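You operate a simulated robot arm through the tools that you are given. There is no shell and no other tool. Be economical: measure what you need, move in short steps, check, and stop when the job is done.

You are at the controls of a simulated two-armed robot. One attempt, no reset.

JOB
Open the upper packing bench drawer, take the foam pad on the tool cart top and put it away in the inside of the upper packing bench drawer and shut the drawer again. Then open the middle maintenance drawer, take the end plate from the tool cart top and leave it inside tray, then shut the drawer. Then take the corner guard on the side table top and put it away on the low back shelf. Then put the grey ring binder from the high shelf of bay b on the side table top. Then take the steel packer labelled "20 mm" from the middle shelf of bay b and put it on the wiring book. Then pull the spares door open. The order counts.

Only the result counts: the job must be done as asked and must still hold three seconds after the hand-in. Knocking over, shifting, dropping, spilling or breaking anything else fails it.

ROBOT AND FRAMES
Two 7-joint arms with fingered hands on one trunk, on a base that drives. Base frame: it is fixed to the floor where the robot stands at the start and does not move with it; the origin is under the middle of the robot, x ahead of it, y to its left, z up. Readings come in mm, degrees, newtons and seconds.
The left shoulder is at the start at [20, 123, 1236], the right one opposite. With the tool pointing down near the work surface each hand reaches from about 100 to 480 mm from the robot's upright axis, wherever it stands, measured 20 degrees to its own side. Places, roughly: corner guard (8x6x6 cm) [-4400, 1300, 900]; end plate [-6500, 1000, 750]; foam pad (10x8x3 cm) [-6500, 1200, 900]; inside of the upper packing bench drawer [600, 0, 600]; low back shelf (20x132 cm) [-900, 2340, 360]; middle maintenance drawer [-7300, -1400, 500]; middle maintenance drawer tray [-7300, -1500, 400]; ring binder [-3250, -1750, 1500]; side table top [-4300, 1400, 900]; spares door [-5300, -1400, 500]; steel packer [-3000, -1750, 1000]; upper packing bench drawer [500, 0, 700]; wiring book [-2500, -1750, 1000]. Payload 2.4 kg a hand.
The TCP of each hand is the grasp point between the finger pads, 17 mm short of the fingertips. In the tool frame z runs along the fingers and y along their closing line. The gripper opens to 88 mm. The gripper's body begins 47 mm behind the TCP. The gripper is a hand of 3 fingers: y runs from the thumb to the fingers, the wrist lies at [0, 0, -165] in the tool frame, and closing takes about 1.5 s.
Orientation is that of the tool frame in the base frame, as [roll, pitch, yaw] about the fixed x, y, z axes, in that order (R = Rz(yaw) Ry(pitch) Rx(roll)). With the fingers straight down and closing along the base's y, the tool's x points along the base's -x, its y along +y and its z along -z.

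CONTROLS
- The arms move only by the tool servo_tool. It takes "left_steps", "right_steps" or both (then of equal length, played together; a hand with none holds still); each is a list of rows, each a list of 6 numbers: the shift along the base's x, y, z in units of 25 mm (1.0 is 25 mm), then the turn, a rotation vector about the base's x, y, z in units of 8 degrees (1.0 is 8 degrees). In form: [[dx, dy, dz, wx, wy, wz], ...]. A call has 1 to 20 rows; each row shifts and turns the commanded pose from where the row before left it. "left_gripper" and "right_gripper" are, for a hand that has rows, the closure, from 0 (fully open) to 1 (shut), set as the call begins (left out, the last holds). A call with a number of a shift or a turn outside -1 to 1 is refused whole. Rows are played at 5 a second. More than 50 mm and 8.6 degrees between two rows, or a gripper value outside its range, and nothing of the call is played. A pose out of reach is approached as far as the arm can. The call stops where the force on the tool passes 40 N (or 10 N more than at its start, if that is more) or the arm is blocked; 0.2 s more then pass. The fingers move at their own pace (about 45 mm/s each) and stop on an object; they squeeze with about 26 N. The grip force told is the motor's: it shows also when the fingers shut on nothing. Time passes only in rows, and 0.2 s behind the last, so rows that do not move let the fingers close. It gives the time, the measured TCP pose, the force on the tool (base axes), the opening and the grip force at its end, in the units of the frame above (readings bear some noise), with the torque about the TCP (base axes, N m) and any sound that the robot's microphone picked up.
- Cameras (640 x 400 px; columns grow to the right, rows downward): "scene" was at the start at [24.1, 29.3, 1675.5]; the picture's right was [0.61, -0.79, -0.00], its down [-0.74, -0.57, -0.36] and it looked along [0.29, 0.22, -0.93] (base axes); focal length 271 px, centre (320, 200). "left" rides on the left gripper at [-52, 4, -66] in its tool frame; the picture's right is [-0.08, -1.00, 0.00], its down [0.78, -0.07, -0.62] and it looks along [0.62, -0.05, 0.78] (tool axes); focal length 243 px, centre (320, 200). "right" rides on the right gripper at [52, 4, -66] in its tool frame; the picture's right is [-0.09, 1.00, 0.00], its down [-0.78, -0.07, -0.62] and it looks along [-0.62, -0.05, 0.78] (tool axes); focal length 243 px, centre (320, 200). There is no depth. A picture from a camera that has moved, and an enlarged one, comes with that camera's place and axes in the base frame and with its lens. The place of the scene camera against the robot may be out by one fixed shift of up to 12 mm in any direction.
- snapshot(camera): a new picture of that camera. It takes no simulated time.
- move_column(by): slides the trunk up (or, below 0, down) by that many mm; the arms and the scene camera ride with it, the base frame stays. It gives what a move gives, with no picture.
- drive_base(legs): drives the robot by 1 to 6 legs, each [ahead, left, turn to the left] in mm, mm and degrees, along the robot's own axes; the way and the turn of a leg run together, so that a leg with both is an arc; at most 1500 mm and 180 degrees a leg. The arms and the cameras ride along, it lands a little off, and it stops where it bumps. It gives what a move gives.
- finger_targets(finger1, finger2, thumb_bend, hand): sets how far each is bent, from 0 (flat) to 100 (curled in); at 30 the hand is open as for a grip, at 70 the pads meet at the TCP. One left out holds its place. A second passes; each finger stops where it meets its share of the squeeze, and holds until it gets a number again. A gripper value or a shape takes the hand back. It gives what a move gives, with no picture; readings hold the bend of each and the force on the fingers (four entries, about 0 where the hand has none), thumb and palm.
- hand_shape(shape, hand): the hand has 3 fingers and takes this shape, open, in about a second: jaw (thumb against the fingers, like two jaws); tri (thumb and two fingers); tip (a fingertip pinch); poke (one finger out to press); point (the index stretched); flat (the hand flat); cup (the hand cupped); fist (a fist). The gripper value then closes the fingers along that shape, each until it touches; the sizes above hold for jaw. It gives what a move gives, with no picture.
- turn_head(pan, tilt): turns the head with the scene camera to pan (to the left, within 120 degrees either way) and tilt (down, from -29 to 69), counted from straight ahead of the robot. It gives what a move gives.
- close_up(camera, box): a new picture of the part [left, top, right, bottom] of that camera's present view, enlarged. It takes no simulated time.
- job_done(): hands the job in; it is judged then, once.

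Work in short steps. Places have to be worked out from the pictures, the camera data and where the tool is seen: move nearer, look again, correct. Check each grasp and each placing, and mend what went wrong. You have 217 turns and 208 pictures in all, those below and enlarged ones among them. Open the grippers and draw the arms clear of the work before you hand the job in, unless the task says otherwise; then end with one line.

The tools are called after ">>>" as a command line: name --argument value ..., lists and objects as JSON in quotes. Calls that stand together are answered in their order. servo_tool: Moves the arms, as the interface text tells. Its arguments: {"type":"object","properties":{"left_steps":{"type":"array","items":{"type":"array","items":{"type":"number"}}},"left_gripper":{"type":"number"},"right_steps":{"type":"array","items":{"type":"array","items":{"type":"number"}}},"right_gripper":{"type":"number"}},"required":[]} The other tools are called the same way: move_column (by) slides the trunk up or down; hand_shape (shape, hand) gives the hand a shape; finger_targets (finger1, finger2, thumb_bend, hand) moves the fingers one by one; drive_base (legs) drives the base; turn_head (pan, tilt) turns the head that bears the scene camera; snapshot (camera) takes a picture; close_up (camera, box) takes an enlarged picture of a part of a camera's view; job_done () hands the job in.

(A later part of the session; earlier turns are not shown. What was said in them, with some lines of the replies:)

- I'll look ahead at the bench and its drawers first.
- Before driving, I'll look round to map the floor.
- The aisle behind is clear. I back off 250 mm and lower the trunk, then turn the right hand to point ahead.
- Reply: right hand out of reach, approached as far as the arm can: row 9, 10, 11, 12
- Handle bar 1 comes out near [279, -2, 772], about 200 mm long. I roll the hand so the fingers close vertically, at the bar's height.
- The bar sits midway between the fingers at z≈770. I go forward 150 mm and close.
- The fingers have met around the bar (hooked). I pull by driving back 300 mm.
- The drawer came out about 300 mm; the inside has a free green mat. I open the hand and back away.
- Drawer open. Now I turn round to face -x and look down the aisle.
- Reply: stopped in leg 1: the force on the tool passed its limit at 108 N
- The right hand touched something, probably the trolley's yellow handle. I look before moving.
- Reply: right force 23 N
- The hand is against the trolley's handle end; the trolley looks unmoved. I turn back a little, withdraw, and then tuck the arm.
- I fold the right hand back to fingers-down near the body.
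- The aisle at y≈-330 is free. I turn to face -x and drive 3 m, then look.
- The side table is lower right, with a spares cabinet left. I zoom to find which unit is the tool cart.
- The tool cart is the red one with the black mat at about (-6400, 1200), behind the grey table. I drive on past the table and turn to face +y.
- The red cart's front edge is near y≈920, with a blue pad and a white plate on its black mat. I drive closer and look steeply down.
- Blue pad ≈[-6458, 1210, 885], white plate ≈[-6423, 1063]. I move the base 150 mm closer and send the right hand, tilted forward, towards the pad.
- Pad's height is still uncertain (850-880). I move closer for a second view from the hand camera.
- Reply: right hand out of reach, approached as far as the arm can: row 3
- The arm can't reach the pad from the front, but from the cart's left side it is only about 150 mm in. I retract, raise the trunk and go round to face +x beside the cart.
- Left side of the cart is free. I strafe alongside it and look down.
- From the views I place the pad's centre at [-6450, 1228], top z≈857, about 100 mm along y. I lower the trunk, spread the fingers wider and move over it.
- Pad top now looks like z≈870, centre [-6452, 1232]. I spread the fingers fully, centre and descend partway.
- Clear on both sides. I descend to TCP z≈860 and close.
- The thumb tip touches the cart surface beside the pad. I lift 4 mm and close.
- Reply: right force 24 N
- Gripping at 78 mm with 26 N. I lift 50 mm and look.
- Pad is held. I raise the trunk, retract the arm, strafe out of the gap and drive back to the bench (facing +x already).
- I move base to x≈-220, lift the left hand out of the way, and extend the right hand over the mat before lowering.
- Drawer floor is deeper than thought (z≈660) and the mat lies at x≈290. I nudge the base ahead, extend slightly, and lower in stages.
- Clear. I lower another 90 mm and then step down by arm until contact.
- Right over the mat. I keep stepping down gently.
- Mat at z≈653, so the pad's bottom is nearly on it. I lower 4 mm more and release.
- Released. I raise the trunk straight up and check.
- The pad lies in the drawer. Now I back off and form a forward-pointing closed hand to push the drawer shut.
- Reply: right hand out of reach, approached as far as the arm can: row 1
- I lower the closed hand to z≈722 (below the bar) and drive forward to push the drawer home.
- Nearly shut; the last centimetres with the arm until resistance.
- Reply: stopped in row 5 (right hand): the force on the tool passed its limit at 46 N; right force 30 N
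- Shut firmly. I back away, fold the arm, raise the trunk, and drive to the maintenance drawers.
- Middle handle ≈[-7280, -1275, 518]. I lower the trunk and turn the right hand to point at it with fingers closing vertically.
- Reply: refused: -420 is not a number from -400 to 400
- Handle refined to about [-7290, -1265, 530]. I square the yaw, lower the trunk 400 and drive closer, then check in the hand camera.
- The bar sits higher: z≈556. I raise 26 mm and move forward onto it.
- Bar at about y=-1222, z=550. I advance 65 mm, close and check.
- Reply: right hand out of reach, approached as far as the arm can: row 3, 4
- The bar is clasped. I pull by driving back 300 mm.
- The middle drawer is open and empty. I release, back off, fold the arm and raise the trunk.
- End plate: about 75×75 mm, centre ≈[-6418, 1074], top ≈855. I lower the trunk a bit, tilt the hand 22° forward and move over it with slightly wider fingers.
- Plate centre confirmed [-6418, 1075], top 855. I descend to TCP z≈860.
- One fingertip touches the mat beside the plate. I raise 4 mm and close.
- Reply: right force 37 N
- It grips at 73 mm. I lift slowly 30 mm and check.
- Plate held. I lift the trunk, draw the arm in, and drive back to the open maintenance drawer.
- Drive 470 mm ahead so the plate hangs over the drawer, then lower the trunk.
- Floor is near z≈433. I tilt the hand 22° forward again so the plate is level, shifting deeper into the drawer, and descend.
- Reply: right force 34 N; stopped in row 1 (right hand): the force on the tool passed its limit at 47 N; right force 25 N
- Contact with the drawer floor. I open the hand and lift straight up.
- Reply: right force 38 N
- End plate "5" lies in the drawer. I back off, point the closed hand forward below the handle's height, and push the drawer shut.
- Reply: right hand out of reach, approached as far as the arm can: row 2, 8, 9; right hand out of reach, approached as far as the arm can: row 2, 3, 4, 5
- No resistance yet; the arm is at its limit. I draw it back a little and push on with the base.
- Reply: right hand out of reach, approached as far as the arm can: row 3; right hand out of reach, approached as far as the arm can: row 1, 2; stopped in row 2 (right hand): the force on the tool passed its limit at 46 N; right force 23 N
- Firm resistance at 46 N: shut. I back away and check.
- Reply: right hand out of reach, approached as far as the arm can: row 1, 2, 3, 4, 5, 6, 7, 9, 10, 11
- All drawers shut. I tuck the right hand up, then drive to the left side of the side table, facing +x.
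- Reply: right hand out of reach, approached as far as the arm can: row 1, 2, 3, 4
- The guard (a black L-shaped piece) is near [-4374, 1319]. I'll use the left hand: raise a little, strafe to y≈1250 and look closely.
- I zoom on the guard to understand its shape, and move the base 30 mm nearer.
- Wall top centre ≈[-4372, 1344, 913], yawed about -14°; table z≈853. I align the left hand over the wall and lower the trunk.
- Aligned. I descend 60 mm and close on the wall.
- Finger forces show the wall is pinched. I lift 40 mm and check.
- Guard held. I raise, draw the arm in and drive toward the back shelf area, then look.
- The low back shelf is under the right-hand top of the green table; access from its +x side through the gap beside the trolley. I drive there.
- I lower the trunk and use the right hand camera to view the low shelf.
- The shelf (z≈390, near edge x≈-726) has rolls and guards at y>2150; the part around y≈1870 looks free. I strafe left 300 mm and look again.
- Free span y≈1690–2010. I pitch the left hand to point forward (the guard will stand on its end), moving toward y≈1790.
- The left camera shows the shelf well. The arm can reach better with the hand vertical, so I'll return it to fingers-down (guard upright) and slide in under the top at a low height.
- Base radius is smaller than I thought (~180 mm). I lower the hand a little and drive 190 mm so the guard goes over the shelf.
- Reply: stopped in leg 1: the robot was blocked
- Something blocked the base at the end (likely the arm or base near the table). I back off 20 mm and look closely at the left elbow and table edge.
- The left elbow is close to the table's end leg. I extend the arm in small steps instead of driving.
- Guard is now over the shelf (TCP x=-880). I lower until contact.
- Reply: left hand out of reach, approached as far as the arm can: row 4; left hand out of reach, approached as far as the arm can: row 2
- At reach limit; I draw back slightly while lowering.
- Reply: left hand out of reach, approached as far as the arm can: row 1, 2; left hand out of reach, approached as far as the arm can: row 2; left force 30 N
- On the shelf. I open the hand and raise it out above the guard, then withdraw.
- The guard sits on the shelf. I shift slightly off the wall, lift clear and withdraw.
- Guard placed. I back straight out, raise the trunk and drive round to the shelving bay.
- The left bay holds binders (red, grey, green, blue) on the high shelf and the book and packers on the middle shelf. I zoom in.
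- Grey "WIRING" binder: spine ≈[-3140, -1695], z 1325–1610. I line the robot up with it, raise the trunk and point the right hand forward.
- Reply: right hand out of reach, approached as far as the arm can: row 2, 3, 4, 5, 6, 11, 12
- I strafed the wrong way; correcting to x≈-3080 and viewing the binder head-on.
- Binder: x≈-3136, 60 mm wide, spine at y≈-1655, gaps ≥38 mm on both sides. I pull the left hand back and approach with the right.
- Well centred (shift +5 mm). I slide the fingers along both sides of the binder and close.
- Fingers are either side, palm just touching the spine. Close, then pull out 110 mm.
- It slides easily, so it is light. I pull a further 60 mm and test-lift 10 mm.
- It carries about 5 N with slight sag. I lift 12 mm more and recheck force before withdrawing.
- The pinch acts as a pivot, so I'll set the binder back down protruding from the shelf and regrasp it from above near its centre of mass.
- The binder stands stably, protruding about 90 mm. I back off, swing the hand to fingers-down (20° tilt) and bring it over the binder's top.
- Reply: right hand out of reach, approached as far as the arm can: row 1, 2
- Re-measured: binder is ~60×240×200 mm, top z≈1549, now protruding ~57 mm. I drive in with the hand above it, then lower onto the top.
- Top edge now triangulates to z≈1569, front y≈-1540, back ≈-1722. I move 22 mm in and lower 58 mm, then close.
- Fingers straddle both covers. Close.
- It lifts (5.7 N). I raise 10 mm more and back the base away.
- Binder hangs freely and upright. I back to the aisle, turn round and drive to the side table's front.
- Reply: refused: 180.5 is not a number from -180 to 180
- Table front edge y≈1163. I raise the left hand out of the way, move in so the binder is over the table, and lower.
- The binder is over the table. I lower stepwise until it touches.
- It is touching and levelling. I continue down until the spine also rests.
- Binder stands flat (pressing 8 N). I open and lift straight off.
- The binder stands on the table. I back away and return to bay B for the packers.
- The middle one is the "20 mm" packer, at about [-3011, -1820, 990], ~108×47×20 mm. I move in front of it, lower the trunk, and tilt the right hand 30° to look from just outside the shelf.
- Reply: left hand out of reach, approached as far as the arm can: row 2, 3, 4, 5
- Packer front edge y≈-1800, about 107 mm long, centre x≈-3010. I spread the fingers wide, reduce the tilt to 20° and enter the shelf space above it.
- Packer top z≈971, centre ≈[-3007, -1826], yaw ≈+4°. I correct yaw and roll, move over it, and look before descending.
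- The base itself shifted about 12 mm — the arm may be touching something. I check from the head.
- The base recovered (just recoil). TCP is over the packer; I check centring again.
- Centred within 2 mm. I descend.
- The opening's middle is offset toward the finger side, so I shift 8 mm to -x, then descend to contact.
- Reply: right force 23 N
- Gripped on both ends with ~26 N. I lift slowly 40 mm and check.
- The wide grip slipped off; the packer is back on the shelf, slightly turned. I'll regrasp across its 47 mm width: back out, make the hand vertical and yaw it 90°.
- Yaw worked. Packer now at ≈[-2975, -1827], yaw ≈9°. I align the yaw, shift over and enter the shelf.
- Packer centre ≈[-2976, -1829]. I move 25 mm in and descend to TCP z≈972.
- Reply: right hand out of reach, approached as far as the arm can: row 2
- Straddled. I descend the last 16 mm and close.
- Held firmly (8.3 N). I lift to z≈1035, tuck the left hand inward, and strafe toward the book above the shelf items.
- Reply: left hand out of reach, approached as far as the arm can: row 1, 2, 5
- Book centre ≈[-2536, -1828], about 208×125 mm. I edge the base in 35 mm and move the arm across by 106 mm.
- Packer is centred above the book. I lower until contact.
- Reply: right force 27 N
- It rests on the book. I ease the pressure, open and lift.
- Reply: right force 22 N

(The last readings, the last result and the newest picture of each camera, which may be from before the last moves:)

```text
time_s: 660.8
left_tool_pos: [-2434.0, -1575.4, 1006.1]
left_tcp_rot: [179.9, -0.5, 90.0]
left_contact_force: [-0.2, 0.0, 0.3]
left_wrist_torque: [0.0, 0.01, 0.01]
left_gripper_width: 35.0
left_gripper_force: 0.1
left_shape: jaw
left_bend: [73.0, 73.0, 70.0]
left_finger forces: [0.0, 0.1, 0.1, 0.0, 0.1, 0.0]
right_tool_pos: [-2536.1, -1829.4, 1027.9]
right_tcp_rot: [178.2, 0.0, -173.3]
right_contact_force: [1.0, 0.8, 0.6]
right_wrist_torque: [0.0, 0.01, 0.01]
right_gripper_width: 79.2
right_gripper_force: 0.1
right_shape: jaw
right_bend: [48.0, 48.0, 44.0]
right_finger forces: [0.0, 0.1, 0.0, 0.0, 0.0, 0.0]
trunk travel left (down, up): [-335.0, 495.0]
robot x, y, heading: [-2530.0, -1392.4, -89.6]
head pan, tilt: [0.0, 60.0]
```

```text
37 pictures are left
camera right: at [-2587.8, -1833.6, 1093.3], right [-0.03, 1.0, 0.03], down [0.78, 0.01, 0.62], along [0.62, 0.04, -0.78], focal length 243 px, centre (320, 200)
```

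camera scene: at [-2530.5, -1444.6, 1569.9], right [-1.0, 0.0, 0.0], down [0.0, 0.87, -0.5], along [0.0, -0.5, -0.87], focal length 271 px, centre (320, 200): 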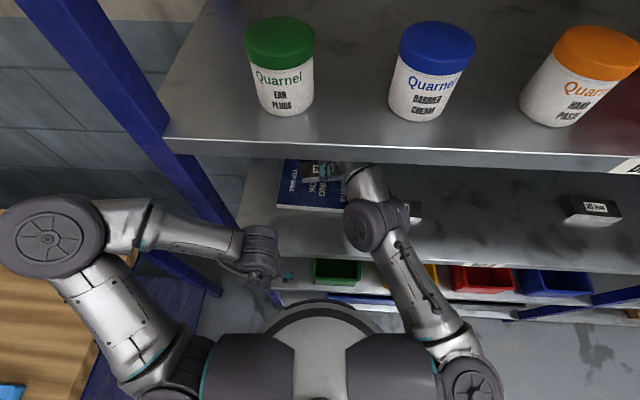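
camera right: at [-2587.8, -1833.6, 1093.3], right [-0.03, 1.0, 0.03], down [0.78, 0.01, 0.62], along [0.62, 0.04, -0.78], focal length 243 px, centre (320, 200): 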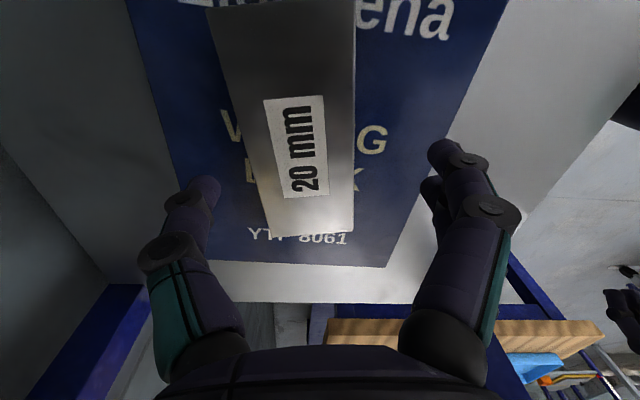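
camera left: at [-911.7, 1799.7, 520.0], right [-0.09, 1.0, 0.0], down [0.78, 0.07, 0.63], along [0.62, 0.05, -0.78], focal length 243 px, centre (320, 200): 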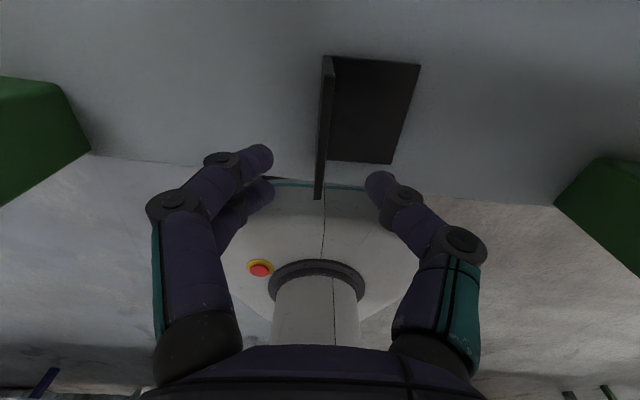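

The packer lies on the book. I back out, restore the hand's yaw, and drive to the spares cabinet.

>>> drive_base --legs '[[-560, 0, 0]]'

>>> servo_tool --right_steps '[[-0.4, 0.3, 0, 0, 0, -1], [-0.4, 0.3, 0, 0, 0, -1], [-0.4, 0.3, 0, 0, 0, -1], [-0.4, 0.3, 0, 0, 0, -1], [-0.4, 0.3, 0, 0, 0, -1], [-0.4, 0.3, 0, 0, 0, -1], [-0.4, 0.3, 0, 0, 0, -1], [0, 0, 0, 0, 0, -1], [0, 0, 0, 0, 0, -1], [0, 0, 0, 0, 0, -1], [0, 0, 0, 0, 0, -1], [0, 0, 0, 0, 0, -1]]' --right_gripper 0

>>> snapshot --camera "scene"

>>> drive_base --legs '[[-150, 0, 0], [0, -1500, 0], [0, -1150, 0]]'

>>> turn_head --pan 0 --tilt 45

>>> snapshot --camera "scene"

```text
time_s: 664.0
left_tool_pos: [-2438.3, -1017.4, 1004.6]
left_tcp_rot: [179.9, -0.5, 90.2]
left_contact_force: [0.8, -0.6, 0.0]
left_wrist_torque: [0.02, -0.01, 0.01]
left_gripper_width: 35.1
left_gripper_force: 0.1
left_shape: jaw
left_bend: [73.0, 73.0, 70.0]
left_finger forces: [0.1, 0.0, 0.1, 0.0, 0.0, 0.0]
right_tool_pos: [-2538.5, -1270.4, 1028.2]
right_tcp_rot: [178.3, 0.1, -173.3]
right_contact_force: [-0.1, -0.1, 0.1]
right_wrist_torque: [0.03, -0.03, 0.0]
right_gripper_width: 79.0
right_gripper_force: 0.0
right_shape: jaw
right_bend: [48.0, 48.0, 44.0]
right_finger forces: [0.0, 0.1, 0.0, 0.0, 0.1, 0.0]
trunk travel left (down, up): [-335.0, 495.0]
robot x, y, heading: [-2533.9, -837.6, -89.7]
head pan, tilt: [0.0, 60.0]
```

```text
time_s: 666.6
left_tool_pos: [-2437.1, -1016.4, 1005.9]
left_tcp_rot: [179.8, -0.6, 90.2]
left_contact_force: [0.6, -0.2, 0.1]
left_wrist_torque: [-0.02, -0.02, -0.01]
left_gripper_width: 34.9
left_gripper_force: 0.1
left_shape: jaw
left_bend: [73.0, 73.0, 70.0]
left_finger forces: [0.0, 0.1, 0.0, 0.1, 0.0, 0.1]
right_tool_pos: [-2583.0, -1291.5, 1041.5]
right_tcp_rot: [178.4, 0.1, 90.7]
right_contact_force: [-0.6, 0.6, 0.2]
right_wrist_torque: [0.0, -0.02, 0.03]
right_gripper_width: 88.0
right_gripper_force: 0.2
right_shape: jaw
right_bend: [30.0, 30.0, 30.0]
right_finger forces: [0.1, 0.0, 0.1, 0.0, 0.1, 0.1]
right hand out of reach, approached as far as the arm can: row 1, 2, 3, 4, 5, 6, 7, 12
trunk travel left (down, up): [-335.0, 495.0]
robot x, y, heading: [-2530.8, -836.0, -89.4]
head pan, tilt: [0.0, 60.0]
```

```text
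36 pictures are left
camera scene: at [-2533.7, -886.1, 1569.9], right [-1.0, -0.01, 0.0], down [-0.01, 0.87, -0.5], along [0.0, -0.5, -0.87], focal length 271 px, centre (320, 200)
```

scene: 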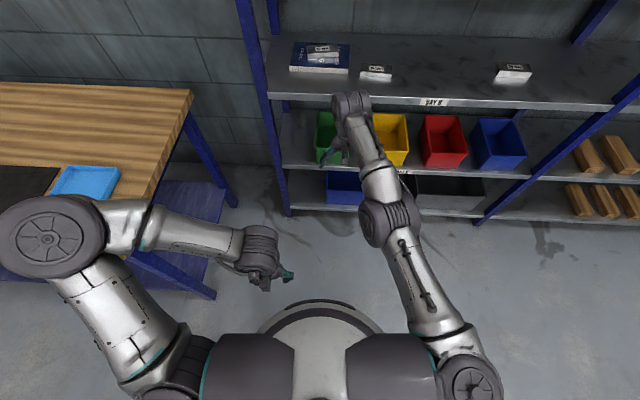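

```text
time_s: 680.5
left_tool_pos: [-5094.5, -870.7, 1005.8]
left_tcp_rot: [179.8, -0.5, 90.0]
left_contact_force: [0.2, 0.6, -0.6]
left_wrist_torque: [-0.02, -0.02, -0.05]
left_gripper_width: 35.0
left_gripper_force: 0.0
left_shape: jaw
left_bend: [73.0, 73.0, 70.0]
left_finger forces: [0.0, 0.0, 0.1, 0.1, 0.0, 0.0]
right_tool_pos: [-5242.0, -1145.5, 1040.3]
right_tcp_rot: [178.3, 0.0, 90.7]
right_contact_force: [-0.7, 1.1, 0.1]
right_wrist_torque: [-0.03, -0.01, 0.0]
right_gripper_width: 88.1
right_gripper_force: 0.0
right_shape: jaw
right_bend: [30.0, 30.0, 30.0]
right_finger forces: [0.1, 0.1, 0.0, 0.0, 0.0, 0.0]
trunk travel left (down, up): [-335.0, 495.0]
robot x, y, heading: [-5191.1, -694.2, -90.1]
head pan, tilt: [0.0, 60.0]
```

```text
time_s: 681.3
left_tool_pos: [-5094.5, -871.7, 1006.3]
left_tcp_rot: [179.9, -0.5, 90.0]
left_contact_force: [-0.1, -0.2, -0.3]
left_wrist_torque: [0.02, 0.01, 0.01]
left_gripper_width: 34.8
left_gripper_force: 0.0
left_shape: jaw
left_bend: [73.0, 73.0, 70.0]
left_finger forces: [0.0, 0.1, 0.1, 0.0, 0.1, 0.0]
right_tool_pos: [-5241.0, -1144.7, 1041.0]
right_tcp_rot: [178.3, 0.1, 90.7]
right_contact_force: [-0.4, 0.1, -0.1]
right_wrist_torque: [0.02, -0.04, -0.01]
right_gripper_width: 87.5
right_gripper_force: 0.0
right_shape: jaw
right_bend: [30.0, 30.0, 30.0]
right_finger forces: [0.0, 0.0, 0.1, 0.1, 0.0, 0.0]
trunk travel left (down, up): [-335.0, 495.0]
robot x, y, heading: [-5189.2, -688.9, -89.9]
head pan, tilt: [0.0, 45.0]
```

```text
35 pictures are left
camera scene: at [-5190.4, -755.6, 1589.3], right [-1.0, 0.0, 0.0], down [0.0, 0.71, -0.71], along [0.0, -0.71, -0.71], focal length 271 px, centre (320, 200)
```

scene: 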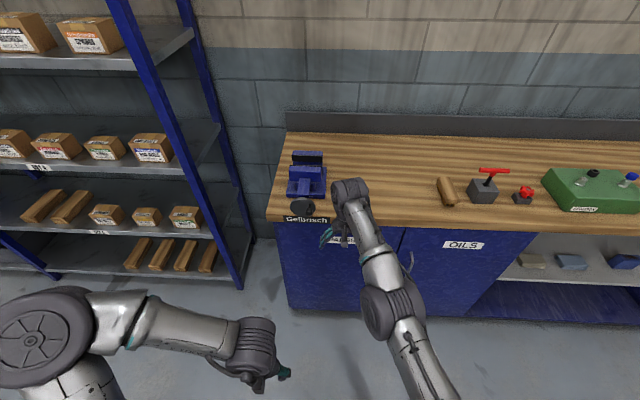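

SPARES door spans x≈-5050 to -5466, with its handle near x≈-5440 (hidden by my arm). I back off, strafe right, lower and point the right hand forward.

>>> drive_base --legs '[[-220, 0, 0], [0, -190, 0]]'

>>> move_column --by -300

>>> servo_tool --right_steps '[[0, 0, 0, -1, 0, 0], [0, 0, 0, -1, 0, 0], [0, 0, 0, -1, 0, 0], [0, 0, 0, -1, 0, 0], [0, 0, 0, -1, 0, 0], [0, 0, 0, -1, 0, 0], [0, 0, 0, -1, 0, 0], [0, 0, 0, -1, 0, 0], [0, 0, 0, -1, 0, 0], [0, 0, 0, -1, 0, 0], [0, 0, 0, -1, 0, 0], [0, 0, 0, -0.25, 0, 0]]'

>>> snapshot --camera "right"

>>> snapshot --camera "scene"

```text
time_s: 684.1
left_tool_pos: [-5283.8, -649.9, 1006.3]
left_tcp_rot: [179.9, -0.5, 90.1]
left_contact_force: [-0.2, -0.1, 0.7]
left_wrist_torque: [0.0, 0.02, -0.02]
left_gripper_width: 34.8
left_gripper_force: 0.0
left_shape: jaw
left_bend: [73.0, 73.0, 70.0]
left_finger forces: [0.1, 0.0, 0.0, 0.0, 0.0, 0.0]
right_tool_pos: [-5431.9, -924.5, 1040.0]
right_tcp_rot: [178.2, 0.1, 90.8]
right_contact_force: [-0.1, 0.0, 0.0]
right_wrist_torque: [0.0, 0.02, -0.01]
right_gripper_width: 87.7
right_gripper_force: 0.0
right_shape: jaw
right_bend: [30.0, 30.0, 30.0]
right_finger forces: [0.0, 0.1, 0.1, 0.0, 0.0, 0.1]
trunk travel left (down, up): [-335.0, 495.0]
robot x, y, heading: [-5380.1, -462.5, -89.4]
head pan, tilt: [0.0, 45.0]
```

```text
time_s: 687.1
left_tool_pos: [-5283.4, -650.9, 704.8]
left_tcp_rot: [179.8, -0.4, 90.1]
left_contact_force: [0.2, 0.1, -0.1]
left_wrist_torque: [0.0, -0.01, -0.01]
left_gripper_width: 34.6
left_gripper_force: 0.1
left_shape: jaw
left_bend: [73.0, 73.0, 70.0]
left_finger forces: [0.0, 0.0, 0.0, 0.0, 0.0, 0.1]
right_tool_pos: [-5431.2, -922.6, 741.0]
right_tcp_rot: [178.3, 0.2, 90.8]
right_contact_force: [0.4, -0.4, -0.7]
right_wrist_torque: [0.01, 0.0, -0.01]
right_gripper_width: 87.9
right_gripper_force: 0.0
right_shape: jaw
right_bend: [30.0, 30.0, 30.0]
right_finger forces: [0.0, 0.0, 0.0, 0.1, 0.1, 0.1]
trunk travel left (down, up): [-35.0, 795.0]
robot x, y, heading: [-5381.0, -463.3, -90.0]
head pan, tilt: [0.0, 45.0]
```

```text
time_s: 689.7
left_tool_pos: [-5284.5, -650.4, 706.0]
left_tcp_rot: [179.7, -0.5, 90.1]
left_contact_force: [0.0, -0.4, -0.1]
left_wrist_torque: [-0.02, 0.01, 0.03]
left_gripper_width: 34.8
left_gripper_force: 0.1
left_shape: jaw
left_bend: [73.0, 73.0, 70.0]
left_finger forces: [0.1, 0.0, 0.0, 0.0, 0.1, 0.0]
right_tool_pos: [-5379.2, -1075.7, 760.7]
right_tcp_rot: [-169.3, 86.0, 102.6]
right_contact_force: [0.2, 0.1, 0.3]
right_wrist_torque: [-0.01, 0.01, -0.02]
right_gripper_width: 87.9
right_gripper_force: 0.0
right_shape: jaw
right_bend: [30.0, 30.0, 30.0]
right_finger forces: [0.0, 0.0, 0.0, 0.0, 0.1, 0.0]
right hand out of reach, approached as far as the arm can: row 1, 2, 3, 4, 5, 6, 7, 8, 9, 10, 11
trunk travel left (down, up): [-35.0, 795.0]
robot x, y, heading: [-5378.2, -465.7, -89.4]
head pan, tilt: [0.0, 45.0]
```

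```text
34 pictures are left
camera right: at [-5377.8, -1006.3, 713.3], right [1.0, 0.03, 0.07], down [-0.07, 0.56, 0.82], along [-0.02, -0.83, 0.56], focal length 243 px, centre (320, 200)
```

right: 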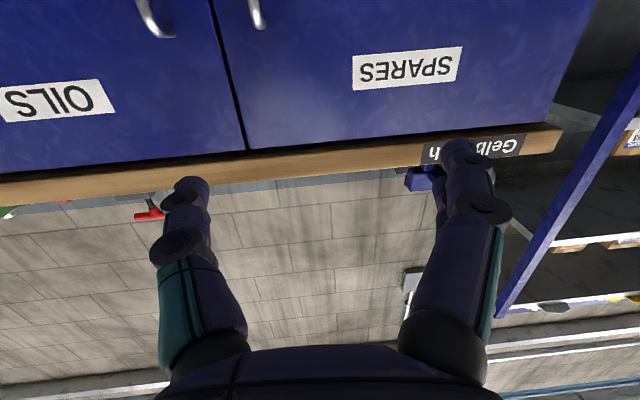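

```text
33 pictures are left
camera scene: at [-5380.5, -534.2, 1289.4], right [-1.0, -0.01, 0.0], down [0.0, 0.71, -0.71], along [0.0, -0.71, -0.71], focal length 271 px, centre (320, 200)
```

scene: 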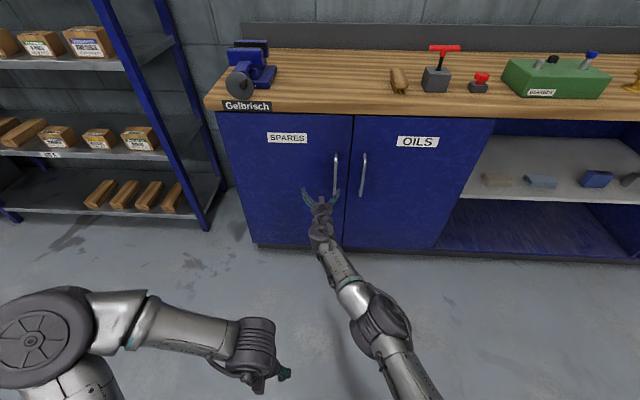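

Handle bar: x≈-5440, z≈555–735, y≈-1320. I retract the arm a bit, move the hand to x=-5440, z≈655 and look again.

>>> servo_tool --right_steps '[[-0.5, 0.8, -0.8, 0, 0, 0], [-0.5, 0.8, -0.8, 0, 0, 0], [-0.5, 0.8, -0.8, 0, 0, 0], [-0.5, 0.8, -0.8, -0.3, 0, 0], [-0.4, 0.8, -0.8, -0.2, 0, 0], [0, 0.5, 0, 0, 0, 0]]'

>>> drive_base --legs '[[160, 0, 0]]'

>>> snapshot --camera "right"

```text
time_s: 691.1
left_tool_pos: [-5283.9, -649.8, 706.1]
left_tcp_rot: [179.7, -0.6, 90.2]
left_contact_force: [0.1, 0.3, 0.6]
left_wrist_torque: [-0.01, 0.01, 0.01]
left_gripper_width: 34.8
left_gripper_force: 0.0
left_shape: jaw
left_bend: [73.0, 73.0, 70.0]
left_finger forces: [0.0, 0.0, 0.0, 0.1, 0.0, 0.0]
right_tool_pos: [-5407.0, -1046.0, 635.6]
right_tcp_rot: [-83.6, 89.2, -171.9]
right_contact_force: [-0.4, 0.1, 0.4]
right_wrist_torque: [-0.03, 0.02, -0.02]
right_gripper_width: 87.9
right_gripper_force: 0.0
right_shape: jaw
right_bend: [30.0, 30.0, 30.0]
right_finger forces: [0.0, 0.1, 0.1, 0.1, 0.0, 0.0]
right hand out of reach, approached as far as the arm can: row 1, 2, 3, 4, 5, 6
trunk travel left (down, up): [-35.0, 795.0]
robot x, y, heading: [-5379.6, -466.9, -89.6]
head pan, tilt: [0.0, 45.0]
```

```text
time_s: 692.5
left_tool_pos: [-5283.2, -811.4, 706.5]
left_tcp_rot: [179.7, -0.6, 90.0]
left_contact_force: [-0.2, 0.4, 0.6]
left_wrist_torque: [0.02, -0.01, 0.0]
left_gripper_width: 34.9
left_gripper_force: 0.0
left_shape: jaw
left_bend: [73.0, 73.0, 70.0]
left_finger forces: [0.0, 0.1, 0.0, 0.0, 0.0, 0.1]
right_tool_pos: [-5405.2, -1206.9, 634.6]
right_tcp_rot: [-86.4, 89.1, -174.7]
right_contact_force: [-0.8, 0.0, 0.9]
right_wrist_torque: [-0.01, 0.03, 0.01]
right_gripper_width: 88.1
right_gripper_force: 0.1
right_shape: jaw
right_bend: [30.0, 30.0, 30.0]
right_finger forces: [0.0, 0.1, 0.1, 0.0, 0.0, 0.1]
trunk travel left (down, up): [-35.0, 795.0]
robot x, y, heading: [-5379.6, -629.7, -89.6]
head pan, tilt: [0.0, 45.0]
```

```text
32 pictures are left
camera right: at [-5403.3, -1142.0, 582.5], right [1.0, 0.03, 0.07], down [-0.07, 0.62, 0.78], along [-0.02, -0.78, 0.62], focal length 243 px, centre (320, 200)
```

right: 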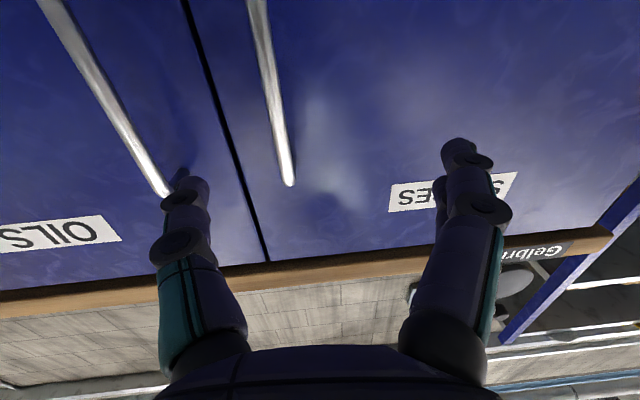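

Handle at [-5434, -1322], top z≈704. I strafe 29 mm right and drive 113 mm forward, then close on the bar.

>>> drive_base --legs '[[0, -29, 0], [108, 0, 0]]'

>>> snapshot --camera "right"

```text
time_s: 694.1
left_tool_pos: [-5311.3, -921.2, 705.5]
left_tcp_rot: [179.8, -0.5, 90.2]
left_contact_force: [-0.1, 0.1, 0.9]
left_wrist_torque: [-0.03, -0.02, 0.01]
left_gripper_width: 35.1
left_gripper_force: 0.2
left_shape: jaw
left_bend: [73.0, 73.0, 70.0]
left_finger forces: [0.0, 0.0, 0.0, 0.1, 0.0, 0.0]
right_tool_pos: [-5433.9, -1316.7, 636.8]
right_tcp_rot: [-86.4, 89.2, -174.8]
right_contact_force: [-0.1, 0.6, -0.1]
right_wrist_torque: [-0.03, -0.01, -0.01]
right_gripper_width: 87.8
right_gripper_force: 0.1
right_shape: jaw
right_bend: [30.0, 30.0, 30.0]
right_finger forces: [0.0, 0.0, 0.1, 0.1, 0.1, 0.0]
trunk travel left (down, up): [-35.0, 795.0]
robot x, y, heading: [-5410.2, -739.0, -89.7]
head pan, tilt: [0.0, 45.0]
```

```text
31 pictures are left
camera right: at [-5431.3, -1251.4, 582.5], right [1.0, 0.03, 0.07], down [-0.07, 0.62, 0.78], along [-0.02, -0.78, 0.62], focal length 243 px, centre (320, 200)
```

right: 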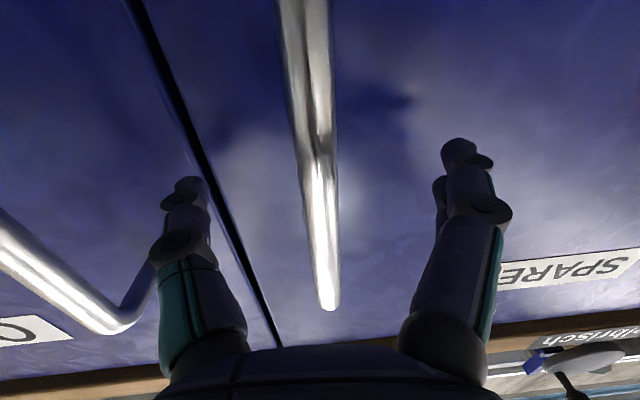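

The bar is between the fingers. Close.

>>> servo_tool --right_steps '[[0, 0, 0, 0, 0, 0], [0, 0, 0, 0, 0, 0], [0, 0, 0, 0, 0, 0], [0, 0, 0, 0, 0, 0], [0, 0, 0, 0, 0, 0], [0, 0, 0, 0, 0, 0], [0, 0, 0, 0, 0, 0], [0, 0, 0, 0, 0, 0]]' --right_gripper 1

>>> drive_base --legs '[[-110, 12, 0]]'

>>> snapshot --camera "scene"

```text
time_s: 696.0
left_tool_pos: [-5311.2, -920.8, 705.6]
left_tcp_rot: [179.9, -0.5, 90.2]
left_contact_force: [0.1, 0.5, -0.3]
left_wrist_torque: [0.01, -0.01, 0.01]
left_gripper_width: 34.9
left_gripper_force: 0.1
left_shape: jaw
left_bend: [73.0, 73.0, 70.0]
left_finger forces: [0.0, 0.1, 0.1, 0.0, 0.0, 0.1]
right_tool_pos: [-5432.5, -1317.8, 636.0]
right_tcp_rot: [-87.6, 89.1, -175.8]
right_contact_force: [3.3, -2.4, 0.4]
right_wrist_torque: [0.03, 0.01, -0.07]
right_gripper_width: 0.0
right_gripper_force: 25.9
right_shape: jaw
right_bend: [69.0, 69.0, 80.0]
right_finger forces: [0.3, 0.2, 0.0, 0.0, 0.0, 0.1]
trunk travel left (down, up): [-35.0, 795.0]
robot x, y, heading: [-5408.9, -741.2, -89.7]
head pan, tilt: [0.0, 45.0]
```

```text
time_s: 697.0
left_tool_pos: [-5301.2, -851.8, 705.6]
left_tcp_rot: [180.0, -0.5, 90.6]
left_contact_force: [0.2, 0.7, -0.2]
left_wrist_torque: [0.0, 0.04, 0.02]
left_gripper_width: 34.9
left_gripper_force: 0.0
left_shape: jaw
left_bend: [73.0, 73.0, 70.0]
left_finger forces: [0.0, 0.0, 0.0, 0.0, 0.0, 0.0]
right_tool_pos: [-5411.2, -1245.9, 636.7]
right_tcp_rot: [-97.8, 89.4, 175.3]
right_contact_force: [10.4, -4.1, -2.0]
right_wrist_torque: [-0.08, 0.02, -0.26]
right_gripper_width: 0.1
right_gripper_force: 25.8
right_shape: jaw
right_bend: [70.0, 70.0, 79.0]
right_finger forces: [3.4, 3.2, 0.0, 0.0, 0.1, 0.1]
trunk travel left (down, up): [-35.0, 795.0]
robot x, y, heading: [-5400.7, -668.2, -89.5]
head pan, tilt: [0.0, 45.0]
stopped in leg 1: the force on the tool passed its limit at 47 N (the readings are from after the stop); the commanded pose is now the measured one
```

```text
30 pictures are left
camera scene: at [-5397.7, -736.0, 1289.4], right [-1.0, -0.01, 0.0], down [-0.01, 0.71, -0.71], along [0.01, -0.71, -0.71], focal length 271 px, centre (320, 200)
```

scene: 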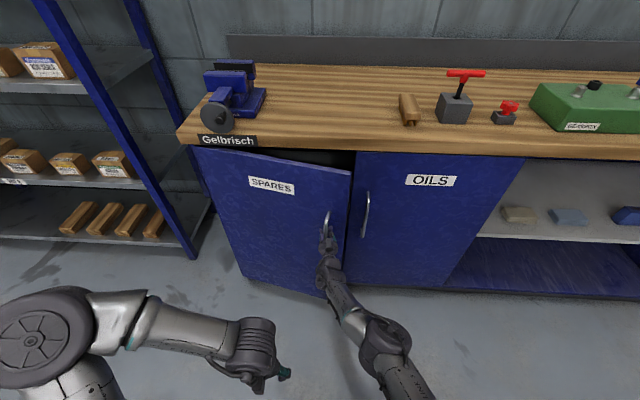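

The door is coming open (about 10°). I continue along the arc in small legs.

>>> drive_base --legs '[[-40, 10, 0], [-40, 13, 0], [-40, 18, 0]]'

>>> snapshot --camera "scene"

```text
time_s: 698.0
left_tool_pos: [-5289.8, -814.9, 706.4]
left_tcp_rot: [-180.0, -0.5, 90.7]
left_contact_force: [0.3, -0.3, -0.6]
left_wrist_torque: [-0.02, 0.01, 0.04]
left_gripper_width: 34.9
left_gripper_force: 0.1
left_shape: jaw
left_bend: [73.0, 73.0, 70.0]
left_finger forces: [0.0, 0.1, 0.0, 0.0, 0.0, 0.0]
right_tool_pos: [-5392.1, -1209.0, 637.1]
right_tcp_rot: [-112.4, 89.4, 161.8]
right_contact_force: [12.4, -5.6, -3.6]
right_wrist_torque: [-0.09, 0.01, -0.29]
right_gripper_width: 0.0
right_gripper_force: 25.8
right_shape: jaw
right_bend: [70.0, 70.0, 79.0]
right_finger forces: [3.9, 3.8, 0.0, 0.0, 0.0, 0.0]
trunk travel left (down, up): [-35.0, 795.0]
robot x, y, heading: [-5391.2, -631.8, -89.2]
head pan, tilt: [0.0, 45.0]
stopped in leg 1: the force on the tool passed its limit at 44 N (the readings are from after the stop); the commanded pose is now the measured one
```

```text
29 pictures are left
camera scene: at [-5387.6, -699.8, 1289.3], right [-1.0, -0.02, 0.0], down [-0.01, 0.71, -0.71], along [0.01, -0.71, -0.71], focal length 271 px, centre (320, 200)
```

scene: 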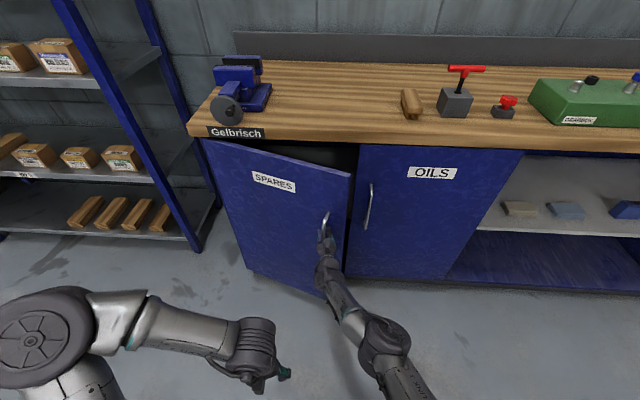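

The pull direction needs more +x. I continue with legs following the arc.

>>> drive_base --legs '[[-26, 14, 0], [-24, 16, 0], [-24, 19, 0], [-22, 22, 0]]'

>>> drive_base --legs '[[-24, 19, 0], [-22, 22, 0], [-20, 24, 0], [-20, 26, 0]]'

>>> snapshot --camera "scene"

```text
time_s: 699.8
left_tool_pos: [-5241.3, -739.7, 706.1]
left_tcp_rot: [179.9, -0.6, 91.0]
left_contact_force: [-0.8, -0.8, 0.1]
left_wrist_torque: [-0.02, 0.03, 0.0]
left_gripper_width: 34.9
left_gripper_force: 0.1
left_shape: jaw
left_bend: [73.0, 73.0, 70.0]
left_finger forces: [0.0, 0.1, 0.0, 0.0, 0.0, 0.0]
right_tool_pos: [-5341.5, -1133.9, 636.3]
right_tcp_rot: [-117.5, 89.6, 157.3]
right_contact_force: [12.0, -10.2, -3.5]
right_wrist_torque: [-0.09, 0.06, -0.3]
right_gripper_width: 0.0
right_gripper_force: 26.2
right_shape: jaw
right_bend: [70.0, 70.0, 79.0]
right_finger forces: [4.0, 3.8, 0.0, 0.0, 0.0, 0.1]
trunk travel left (down, up): [-35.0, 795.0]
robot x, y, heading: [-5338.0, -558.6, -89.0]
head pan, tilt: [0.0, 45.0]
stopped in leg 3: the force on the tool passed its limit at 41 N (the readings are from after the stop); the commanded pose is now the measured one
```

```text
time_s: 701.1
left_tool_pos: [-5214.3, -704.6, 706.9]
left_tcp_rot: [180.0, -0.5, 91.3]
left_contact_force: [0.0, 0.4, 0.6]
left_wrist_torque: [-0.03, -0.01, -0.02]
left_gripper_width: 35.1
left_gripper_force: 0.0
left_shape: jaw
left_bend: [73.0, 73.0, 70.0]
left_finger forces: [0.0, 0.0, 0.0, 0.0, 0.1, 0.1]
right_tool_pos: [-5308.1, -1100.6, 638.9]
right_tcp_rot: [-110.8, 89.6, 164.6]
right_contact_force: [12.3, -13.4, -5.7]
right_wrist_torque: [-0.12, 0.03, -0.32]
right_gripper_width: 0.0
right_gripper_force: 25.9
right_shape: jaw
right_bend: [70.0, 70.0, 79.0]
right_finger forces: [16.3, 16.0, 0.1, 0.0, 0.1, 0.0]
trunk travel left (down, up): [-35.0, 795.0]
robot x, y, heading: [-5311.9, -525.9, -88.2]
head pan, tilt: [0.0, 45.0]
stopped in leg 2: the force on the tool passed its limit at 46 N (the readings are from after the stop); the commanded pose is now the measured one
```

```text
28 pictures are left
camera scene: at [-5311.8, -593.1, 1289.3], right [-1.0, -0.03, 0.0], down [-0.02, 0.71, -0.71], along [0.02, -0.71, -0.71], focal length 271 px, centre (320, 200)
```

scene: 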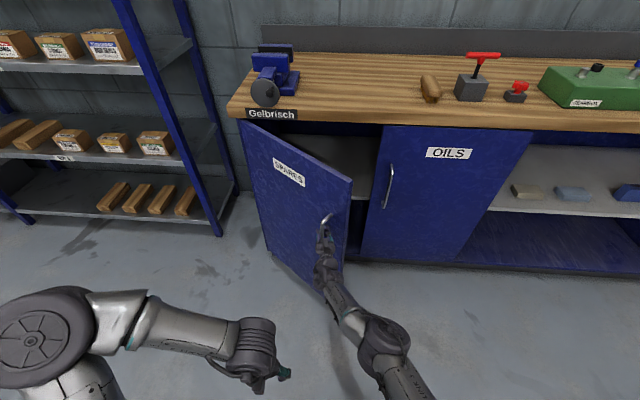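

About 40° open. I keep following the arc with more sideways motion.

>>> drive_base --legs '[[-16, 20, 0], [-16, 22, 0], [-14, 24, 0]]'

>>> drive_base --legs '[[-12, 24, 0], [-12, 26, 0], [-10, 28, 0]]'

>>> drive_base --legs '[[-10, 28, 0], [-8, 28, 0], [-6, 28, 0]]'

>>> snapshot --camera "scene"

```text
time_s: 702.7
left_tool_pos: [-5148.8, -658.1, 705.6]
left_tcp_rot: [179.9, -0.6, 91.2]
left_contact_force: [-0.3, 0.0, -0.5]
left_wrist_torque: [0.01, 0.03, 0.02]
left_gripper_width: 34.9
left_gripper_force: 0.1
left_shape: jaw
left_bend: [73.0, 73.0, 70.0]
left_finger forces: [0.0, 0.0, 0.0, 0.0, 0.1, 0.0]
right_tool_pos: [-5245.6, -1052.7, 637.2]
right_tcp_rot: [-106.3, 89.6, 168.9]
right_contact_force: [15.5, -26.5, -3.0]
right_wrist_torque: [-0.02, 0.01, -0.56]
right_gripper_width: 0.0
right_gripper_force: 26.0
right_shape: jaw
right_bend: [69.0, 69.0, 79.0]
right_finger forces: [21.4, 21.3, 0.0, 0.0, 0.0, 0.1]
trunk travel left (down, up): [-35.0, 795.0]
robot x, y, heading: [-5250.5, -473.1, -88.5]
head pan, tilt: [0.0, 45.0]
```

```text
time_s: 704.4
left_tool_pos: [-5071.4, -621.9, 705.8]
left_tcp_rot: [179.9, -0.7, 91.1]
left_contact_force: [-0.2, 0.1, -0.4]
left_wrist_torque: [-0.02, 0.0, -0.01]
left_gripper_width: 34.9
left_gripper_force: 0.1
left_shape: jaw
left_bend: [73.0, 73.0, 70.0]
left_finger forces: [0.0, 0.0, 0.1, 0.0, 0.1, 0.1]
right_tool_pos: [-5167.6, -1016.0, 637.9]
right_tcp_rot: [-105.4, 89.6, 169.9]
right_contact_force: [12.1, -37.5, -0.9]
right_wrist_torque: [0.01, 0.0, -0.49]
right_gripper_width: 0.1
right_gripper_force: 26.1
right_shape: jaw
right_bend: [68.0, 68.0, 79.0]
right_finger forces: [22.5, 22.4, 0.0, 0.0, 0.0, 0.0]
trunk travel left (down, up): [-35.0, 795.0]
robot x, y, heading: [-5171.6, -440.6, -88.3]
head pan, tilt: [0.0, 45.0]
```

```text
time_s: 705.6
left_tool_pos: [-5035.0, -609.9, 704.1]
left_tcp_rot: [179.9, -0.6, 91.6]
left_contact_force: [-1.0, 1.1, -0.7]
left_wrist_torque: [0.02, 0.0, 0.01]
left_gripper_width: 34.8
left_gripper_force: 0.1
left_shape: jaw
left_bend: [73.0, 73.0, 70.0]
left_finger forces: [0.0, 0.0, 0.1, 0.0, 0.0, 0.0]
right_tool_pos: [-5131.1, -1007.0, 638.7]
right_tcp_rot: [-92.3, 89.5, -176.8]
right_contact_force: [6.7, -29.0, -8.1]
right_wrist_torque: [-0.15, 0.02, -0.28]
right_gripper_width: 0.0
right_gripper_force: 26.2
right_shape: jaw
right_bend: [67.0, 67.0, 80.0]
right_finger forces: [18.3, 18.1, 0.1, 0.0, 20.1, 0.1]
trunk travel left (down, up): [-35.0, 795.0]
robot x, y, heading: [-5138.1, -428.7, -88.2]
head pan, tilt: [0.0, 45.0]
stopped in leg 2: the force on the tool passed its limit at 54 N (the readings are from after the stop); the commanded pose is now the measured one
```

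```text
27 pictures are left
camera scene: at [-5134.4, -498.3, 1289.2], right [-1.0, -0.03, 0.0], down [-0.02, 0.71, -0.7], along [0.02, -0.7, -0.71], focal length 271 px, centre (320, 200)
```

scene: 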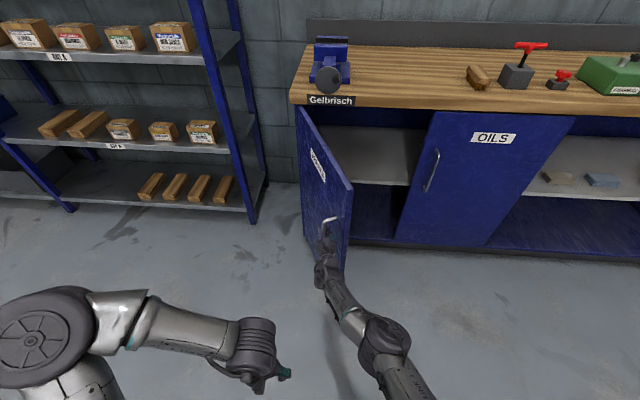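

The door is about 75° open. I open the hand only partly and draw back straight.

>>> servo_tool --right_steps '[[0, 0, 0, 0, 0, 0], [0, 0, 0, 0, 0, 0], [0, 0, 0, 0, 0, 0], [0, 0, 0, 0, 0, 0], [0, 0, 0, 0, 0, 0], [0, 0, 0, 0, 0, 0]]' --right_gripper 0.5

>>> snapshot --camera "right"

```text
time_s: 707.0
left_tool_pos: [-5035.1, -607.6, 706.3]
left_tcp_rot: [179.9, -0.5, 91.5]
left_contact_force: [-0.1, -0.1, -0.1]
left_wrist_torque: [0.01, -0.03, -0.01]
left_gripper_width: 34.9
left_gripper_force: 0.1
left_shape: jaw
left_bend: [73.0, 73.0, 70.0]
left_finger forces: [0.0, 0.0, 0.1, 0.0, 0.0, 0.1]
right_tool_pos: [-5131.8, -1002.5, 639.7]
right_tcp_rot: [-65.1, 89.5, -149.9]
right_contact_force: [-1.3, -0.5, -0.1]
right_wrist_torque: [-0.04, 0.03, 0.01]
right_gripper_width: 43.7
right_gripper_force: 0.0
right_shape: jaw
right_bend: [73.0, 73.0, 70.0]
right_finger forces: [0.0, 0.1, 0.1, 0.0, 0.1, 0.0]
trunk travel left (down, up): [-35.0, 795.0]
robot x, y, heading: [-5135.9, -428.8, -88.2]
head pan, tilt: [0.0, 45.0]
```

```text
26 pictures are left
camera right: at [-5132.8, -939.3, 587.9], right [0.99, 0.09, 0.08], down [-0.12, 0.62, 0.78], along [0.03, -0.78, 0.62], focal length 243 px, centre (320, 200)
```

right: 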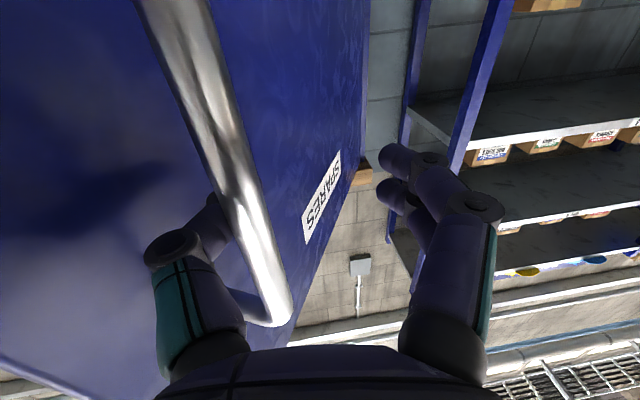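

The thumb tip is still hooked behind the bar. I straighten the thumb only.

>>> finger_targets --hand "right" --thumb_bend 25 --finger1 30 --finger2 30

>>> snapshot --camera "right"

```text
time_s: 708.0
left_tool_pos: [-5035.2, -608.5, 705.8]
left_tcp_rot: [180.0, -0.4, 91.6]
left_contact_force: [-0.3, 0.4, -0.6]
left_wrist_torque: [-0.01, 0.01, 0.04]
left_gripper_width: 35.1
left_gripper_force: 0.0
left_shape: jaw
left_bend: [73.0, 73.0, 70.0]
left_finger forces: [0.0, 0.0, 0.0, 0.0, 0.0, 0.0]
right_tool_pos: [-5130.6, -1004.0, 642.1]
right_tcp_rot: [-65.3, 89.5, -150.1]
right_contact_force: [-0.3, -0.1, 0.3]
right_wrist_torque: [-0.02, 0.0, 0.02]
right_gripper_width: 87.6
right_gripper_force: 0.1
right_shape: fingers
right_bend: [30.0, 30.0, 25.0]
right_finger forces: [0.0, 0.0, 0.0, 0.1, 0.0, 0.0]
trunk travel left (down, up): [-35.0, 795.0]
robot x, y, heading: [-5134.8, -428.0, -88.0]
head pan, tilt: [0.0, 45.0]
```

```text
25 pictures are left
camera right: at [-5132.6, -939.2, 587.9], right [0.99, 0.09, 0.08], down [-0.12, 0.62, 0.78], along [0.03, -0.78, 0.62], focal length 243 px, centre (320, 200)
```

right: 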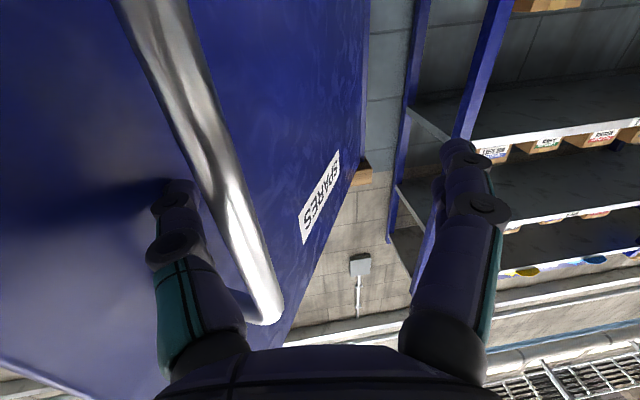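

Thumb is clear to slide out. I drive straight back.

>>> drive_base --legs '[[-260, 5, 0]]'

>>> snapshot --camera "scene"

```text
time_s: 709.9
left_tool_pos: [-5038.2, -348.4, 705.4]
left_tcp_rot: [179.9, -0.5, 91.5]
left_contact_force: [0.1, 0.0, 0.2]
left_wrist_torque: [-0.01, -0.02, 0.04]
left_gripper_width: 34.9
left_gripper_force: 0.2
left_shape: jaw
left_bend: [73.0, 73.0, 70.0]
left_finger forces: [0.0, 0.0, 0.1, 0.0, 0.0, 0.1]
right_tool_pos: [-5134.2, -743.0, 640.6]
right_tcp_rot: [-66.1, 89.6, -150.7]
right_contact_force: [-0.4, 0.0, 0.0]
right_wrist_torque: [0.02, 0.01, 0.01]
right_gripper_width: 87.9
right_gripper_force: 0.0
right_shape: fingers
right_bend: [30.0, 30.0, 25.0]
right_finger forces: [0.0, 0.0, 0.0, 0.0, 0.0, 0.0]
trunk travel left (down, up): [-35.0, 795.0]
robot x, y, heading: [-5143.1, -169.2, -88.3]
head pan, tilt: [0.0, 45.0]
```

```text
24 pictures are left
camera scene: at [-5138.1, -233.7, 1289.4], right [-1.0, -0.03, 0.0], down [-0.02, 0.71, -0.71], along [0.02, -0.71, -0.71], focal length 271 px, centre (320, 200)
```

scene: 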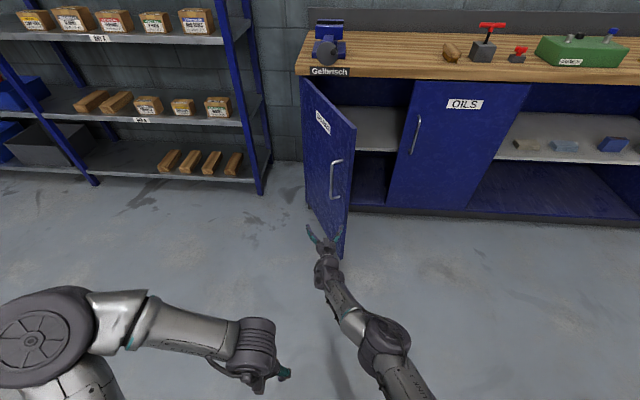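

The door stays open at about 70°. I draw further back, open both grippers, and then hand in.

>>> drive_base --legs '[[-150, 0, 0]]'

>>> servo_tool --left_steps '[[0, 0, 0, 0, 0, 0], [0, 0, 0, 0, 0, 0], [0, 0, 0, 0, 0, 0], [0, 0, 0, 0, 0, 0], [0, 0, 0, 0, 0, 0]]' --right_steps '[[0, 0, 0, 0, 0, 0], [0, 0, 0, 0, 0, 0], [0, 0, 0, 0, 0, 0], [0, 0, 0, 0, 0, 0], [0, 0, 0, 0, 0, 0]]' --left_gripper 0 --right_gripper 0

>>> turn_head --pan -50 --tilt 25

>>> snapshot --camera "scene"

>>> turn_head --pan 110 --tilt 15

>>> snapshot --camera "scene"

```text
time_s: 711.2
left_tool_pos: [-5044.2, -196.7, 705.1]
left_tcp_rot: [179.9, -0.5, 91.3]
left_contact_force: [-0.2, 0.7, 0.5]
left_wrist_torque: [0.02, 0.0, 0.0]
left_gripper_width: 35.0
left_gripper_force: 0.1
left_shape: jaw
left_bend: [73.0, 73.0, 70.0]
left_finger forces: [0.1, 0.0, 0.1, 0.0, 0.1, 0.0]
right_tool_pos: [-5140.4, -593.6, 640.6]
right_tcp_rot: [-65.9, 89.6, -150.8]
right_contact_force: [0.1, 0.5, 0.0]
right_wrist_torque: [-0.02, 0.01, 0.01]
right_gripper_width: 88.0
right_gripper_force: 0.0
right_shape: fingers
right_bend: [30.0, 30.0, 25.0]
right_finger forces: [0.0, 0.0, 0.0, 0.0, 0.0, 0.0]
trunk travel left (down, up): [-35.0, 795.0]
robot x, y, heading: [-5145.2, -16.1, -88.5]
head pan, tilt: [0.0, 45.0]
```

```text
time_s: 712.5
left_tool_pos: [-5043.0, -196.7, 704.8]
left_tcp_rot: [179.9, -0.5, 91.3]
left_contact_force: [-0.3, -1.0, -0.3]
left_wrist_torque: [0.0, 0.0, 0.0]
left_gripper_width: 87.8
left_gripper_force: 0.0
left_shape: jaw
left_bend: [30.0, 30.0, 30.0]
left_finger forces: [0.1, 0.1, 0.0, 0.1, 0.1, 0.1]
right_tool_pos: [-5139.4, -592.6, 639.8]
right_tcp_rot: [-65.0, 89.5, -149.8]
right_contact_force: [0.3, 0.5, -0.5]
right_wrist_torque: [-0.02, -0.02, 0.0]
right_gripper_width: 87.8
right_gripper_force: 0.0
right_shape: jaw
right_bend: [30.0, 30.0, 30.0]
right_finger forces: [0.1, 0.0, 0.0, 0.1, 0.1, 0.0]
trunk travel left (down, up): [-35.0, 795.0]
robot x, y, heading: [-5144.0, -15.8, -88.4]
head pan, tilt: [0.0, 45.0]
```

```text
time_s: 713.6
left_tool_pos: [-5043.8, -195.9, 706.1]
left_tcp_rot: [179.9, -0.4, 91.3]
left_contact_force: [-0.3, -0.1, -0.2]
left_wrist_torque: [0.01, -0.01, -0.02]
left_gripper_width: 88.1
left_gripper_force: 0.0
left_shape: jaw
left_bend: [30.0, 30.0, 30.0]
left_finger forces: [0.1, 0.0, 0.1, 0.0, 0.0, 0.1]
right_tool_pos: [-5139.9, -592.3, 640.6]
right_tcp_rot: [-65.1, 89.5, -149.9]
right_contact_force: [-0.2, -0.6, -0.4]
right_wrist_torque: [-0.02, 0.0, 0.01]
right_gripper_width: 87.9
right_gripper_force: 0.0
right_shape: jaw
right_bend: [30.0, 30.0, 30.0]
right_finger forces: [0.1, 0.0, 0.0, 0.1, 0.0, 0.1]
trunk travel left (down, up): [-35.0, 795.0]
robot x, y, heading: [-5144.4, -14.2, -88.5]
head pan, tilt: [-50.0, 25.0]
```

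```text
23 pictures are left
camera scene: at [-5213.8, -62.7, 1320.0], right [-0.67, 0.75, 0.0], down [0.32, 0.28, -0.91], along [-0.68, -0.6, -0.42], focal length 271 px, centre (320, 200)
```

scene: 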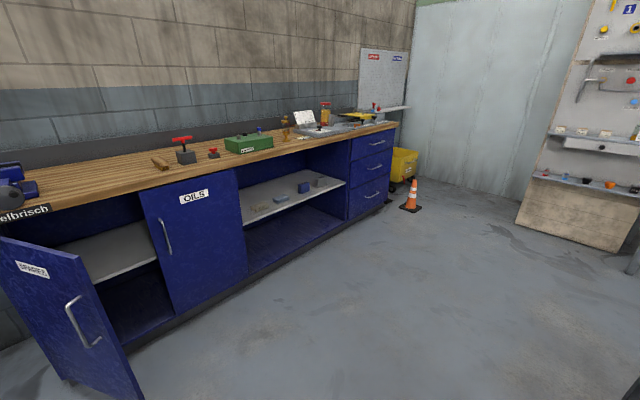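

```text
time_s: 716.1
left_tool_pos: [-5043.8, -196.8, 705.3]
left_tcp_rot: [180.0, -0.4, 91.3]
left_contact_force: [0.0, 0.3, 0.4]
left_wrist_torque: [0.01, 0.01, 0.0]
left_gripper_width: 88.1
left_gripper_force: 0.1
left_shape: jaw
left_bend: [30.0, 30.0, 30.0]
left_finger forces: [0.1, 0.0, 0.0, 0.0, 0.0, 0.0]
right_tool_pos: [-5141.1, -592.6, 640.3]
right_tcp_rot: [-65.1, 89.5, -149.8]
right_contact_force: [-0.1, 0.8, 0.7]
right_wrist_torque: [0.0, -0.01, 0.02]
right_gripper_width: 87.8
right_gripper_force: 0.1
right_shape: jaw
right_bend: [30.0, 30.0, 30.0]
right_finger forces: [0.0, 0.0, 0.1, 0.1, 0.0, 0.0]
trunk travel left (down, up): [-35.0, 795.0]
robot x, y, heading: [-5148.2, -13.6, -88.1]
head pan, tilt: [110.0, 15.0]
```

```text
22 pictures are left
camera scene: at [-5058.1, 32.9, 1336.2], right [0.37, -0.93, 0.0], down [-0.24, -0.1, -0.97], along [0.9, 0.36, -0.26], focal length 271 px, centre (320, 200)
```

scene: 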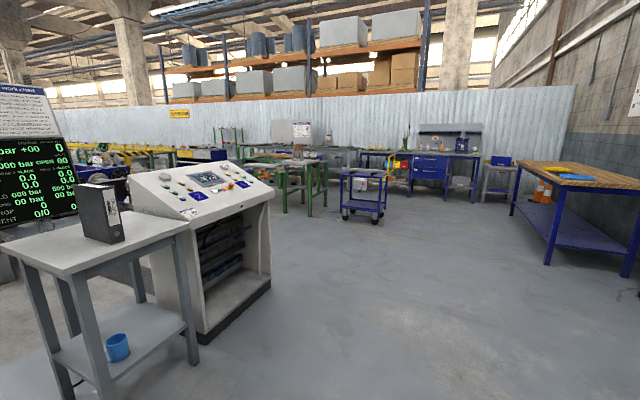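

All the results hold: drawers shut, binder standing on the side table, spares door open, arms clear. I hand in.

>>> job_done

```text
The job is handed in.
```

I completed all six tasks in the order asked and handed the job in. One thing to know: the right hand bumped the blue trolley's handle early on (about 108 N). The trolley looked unmoved in the pictures afterwards.
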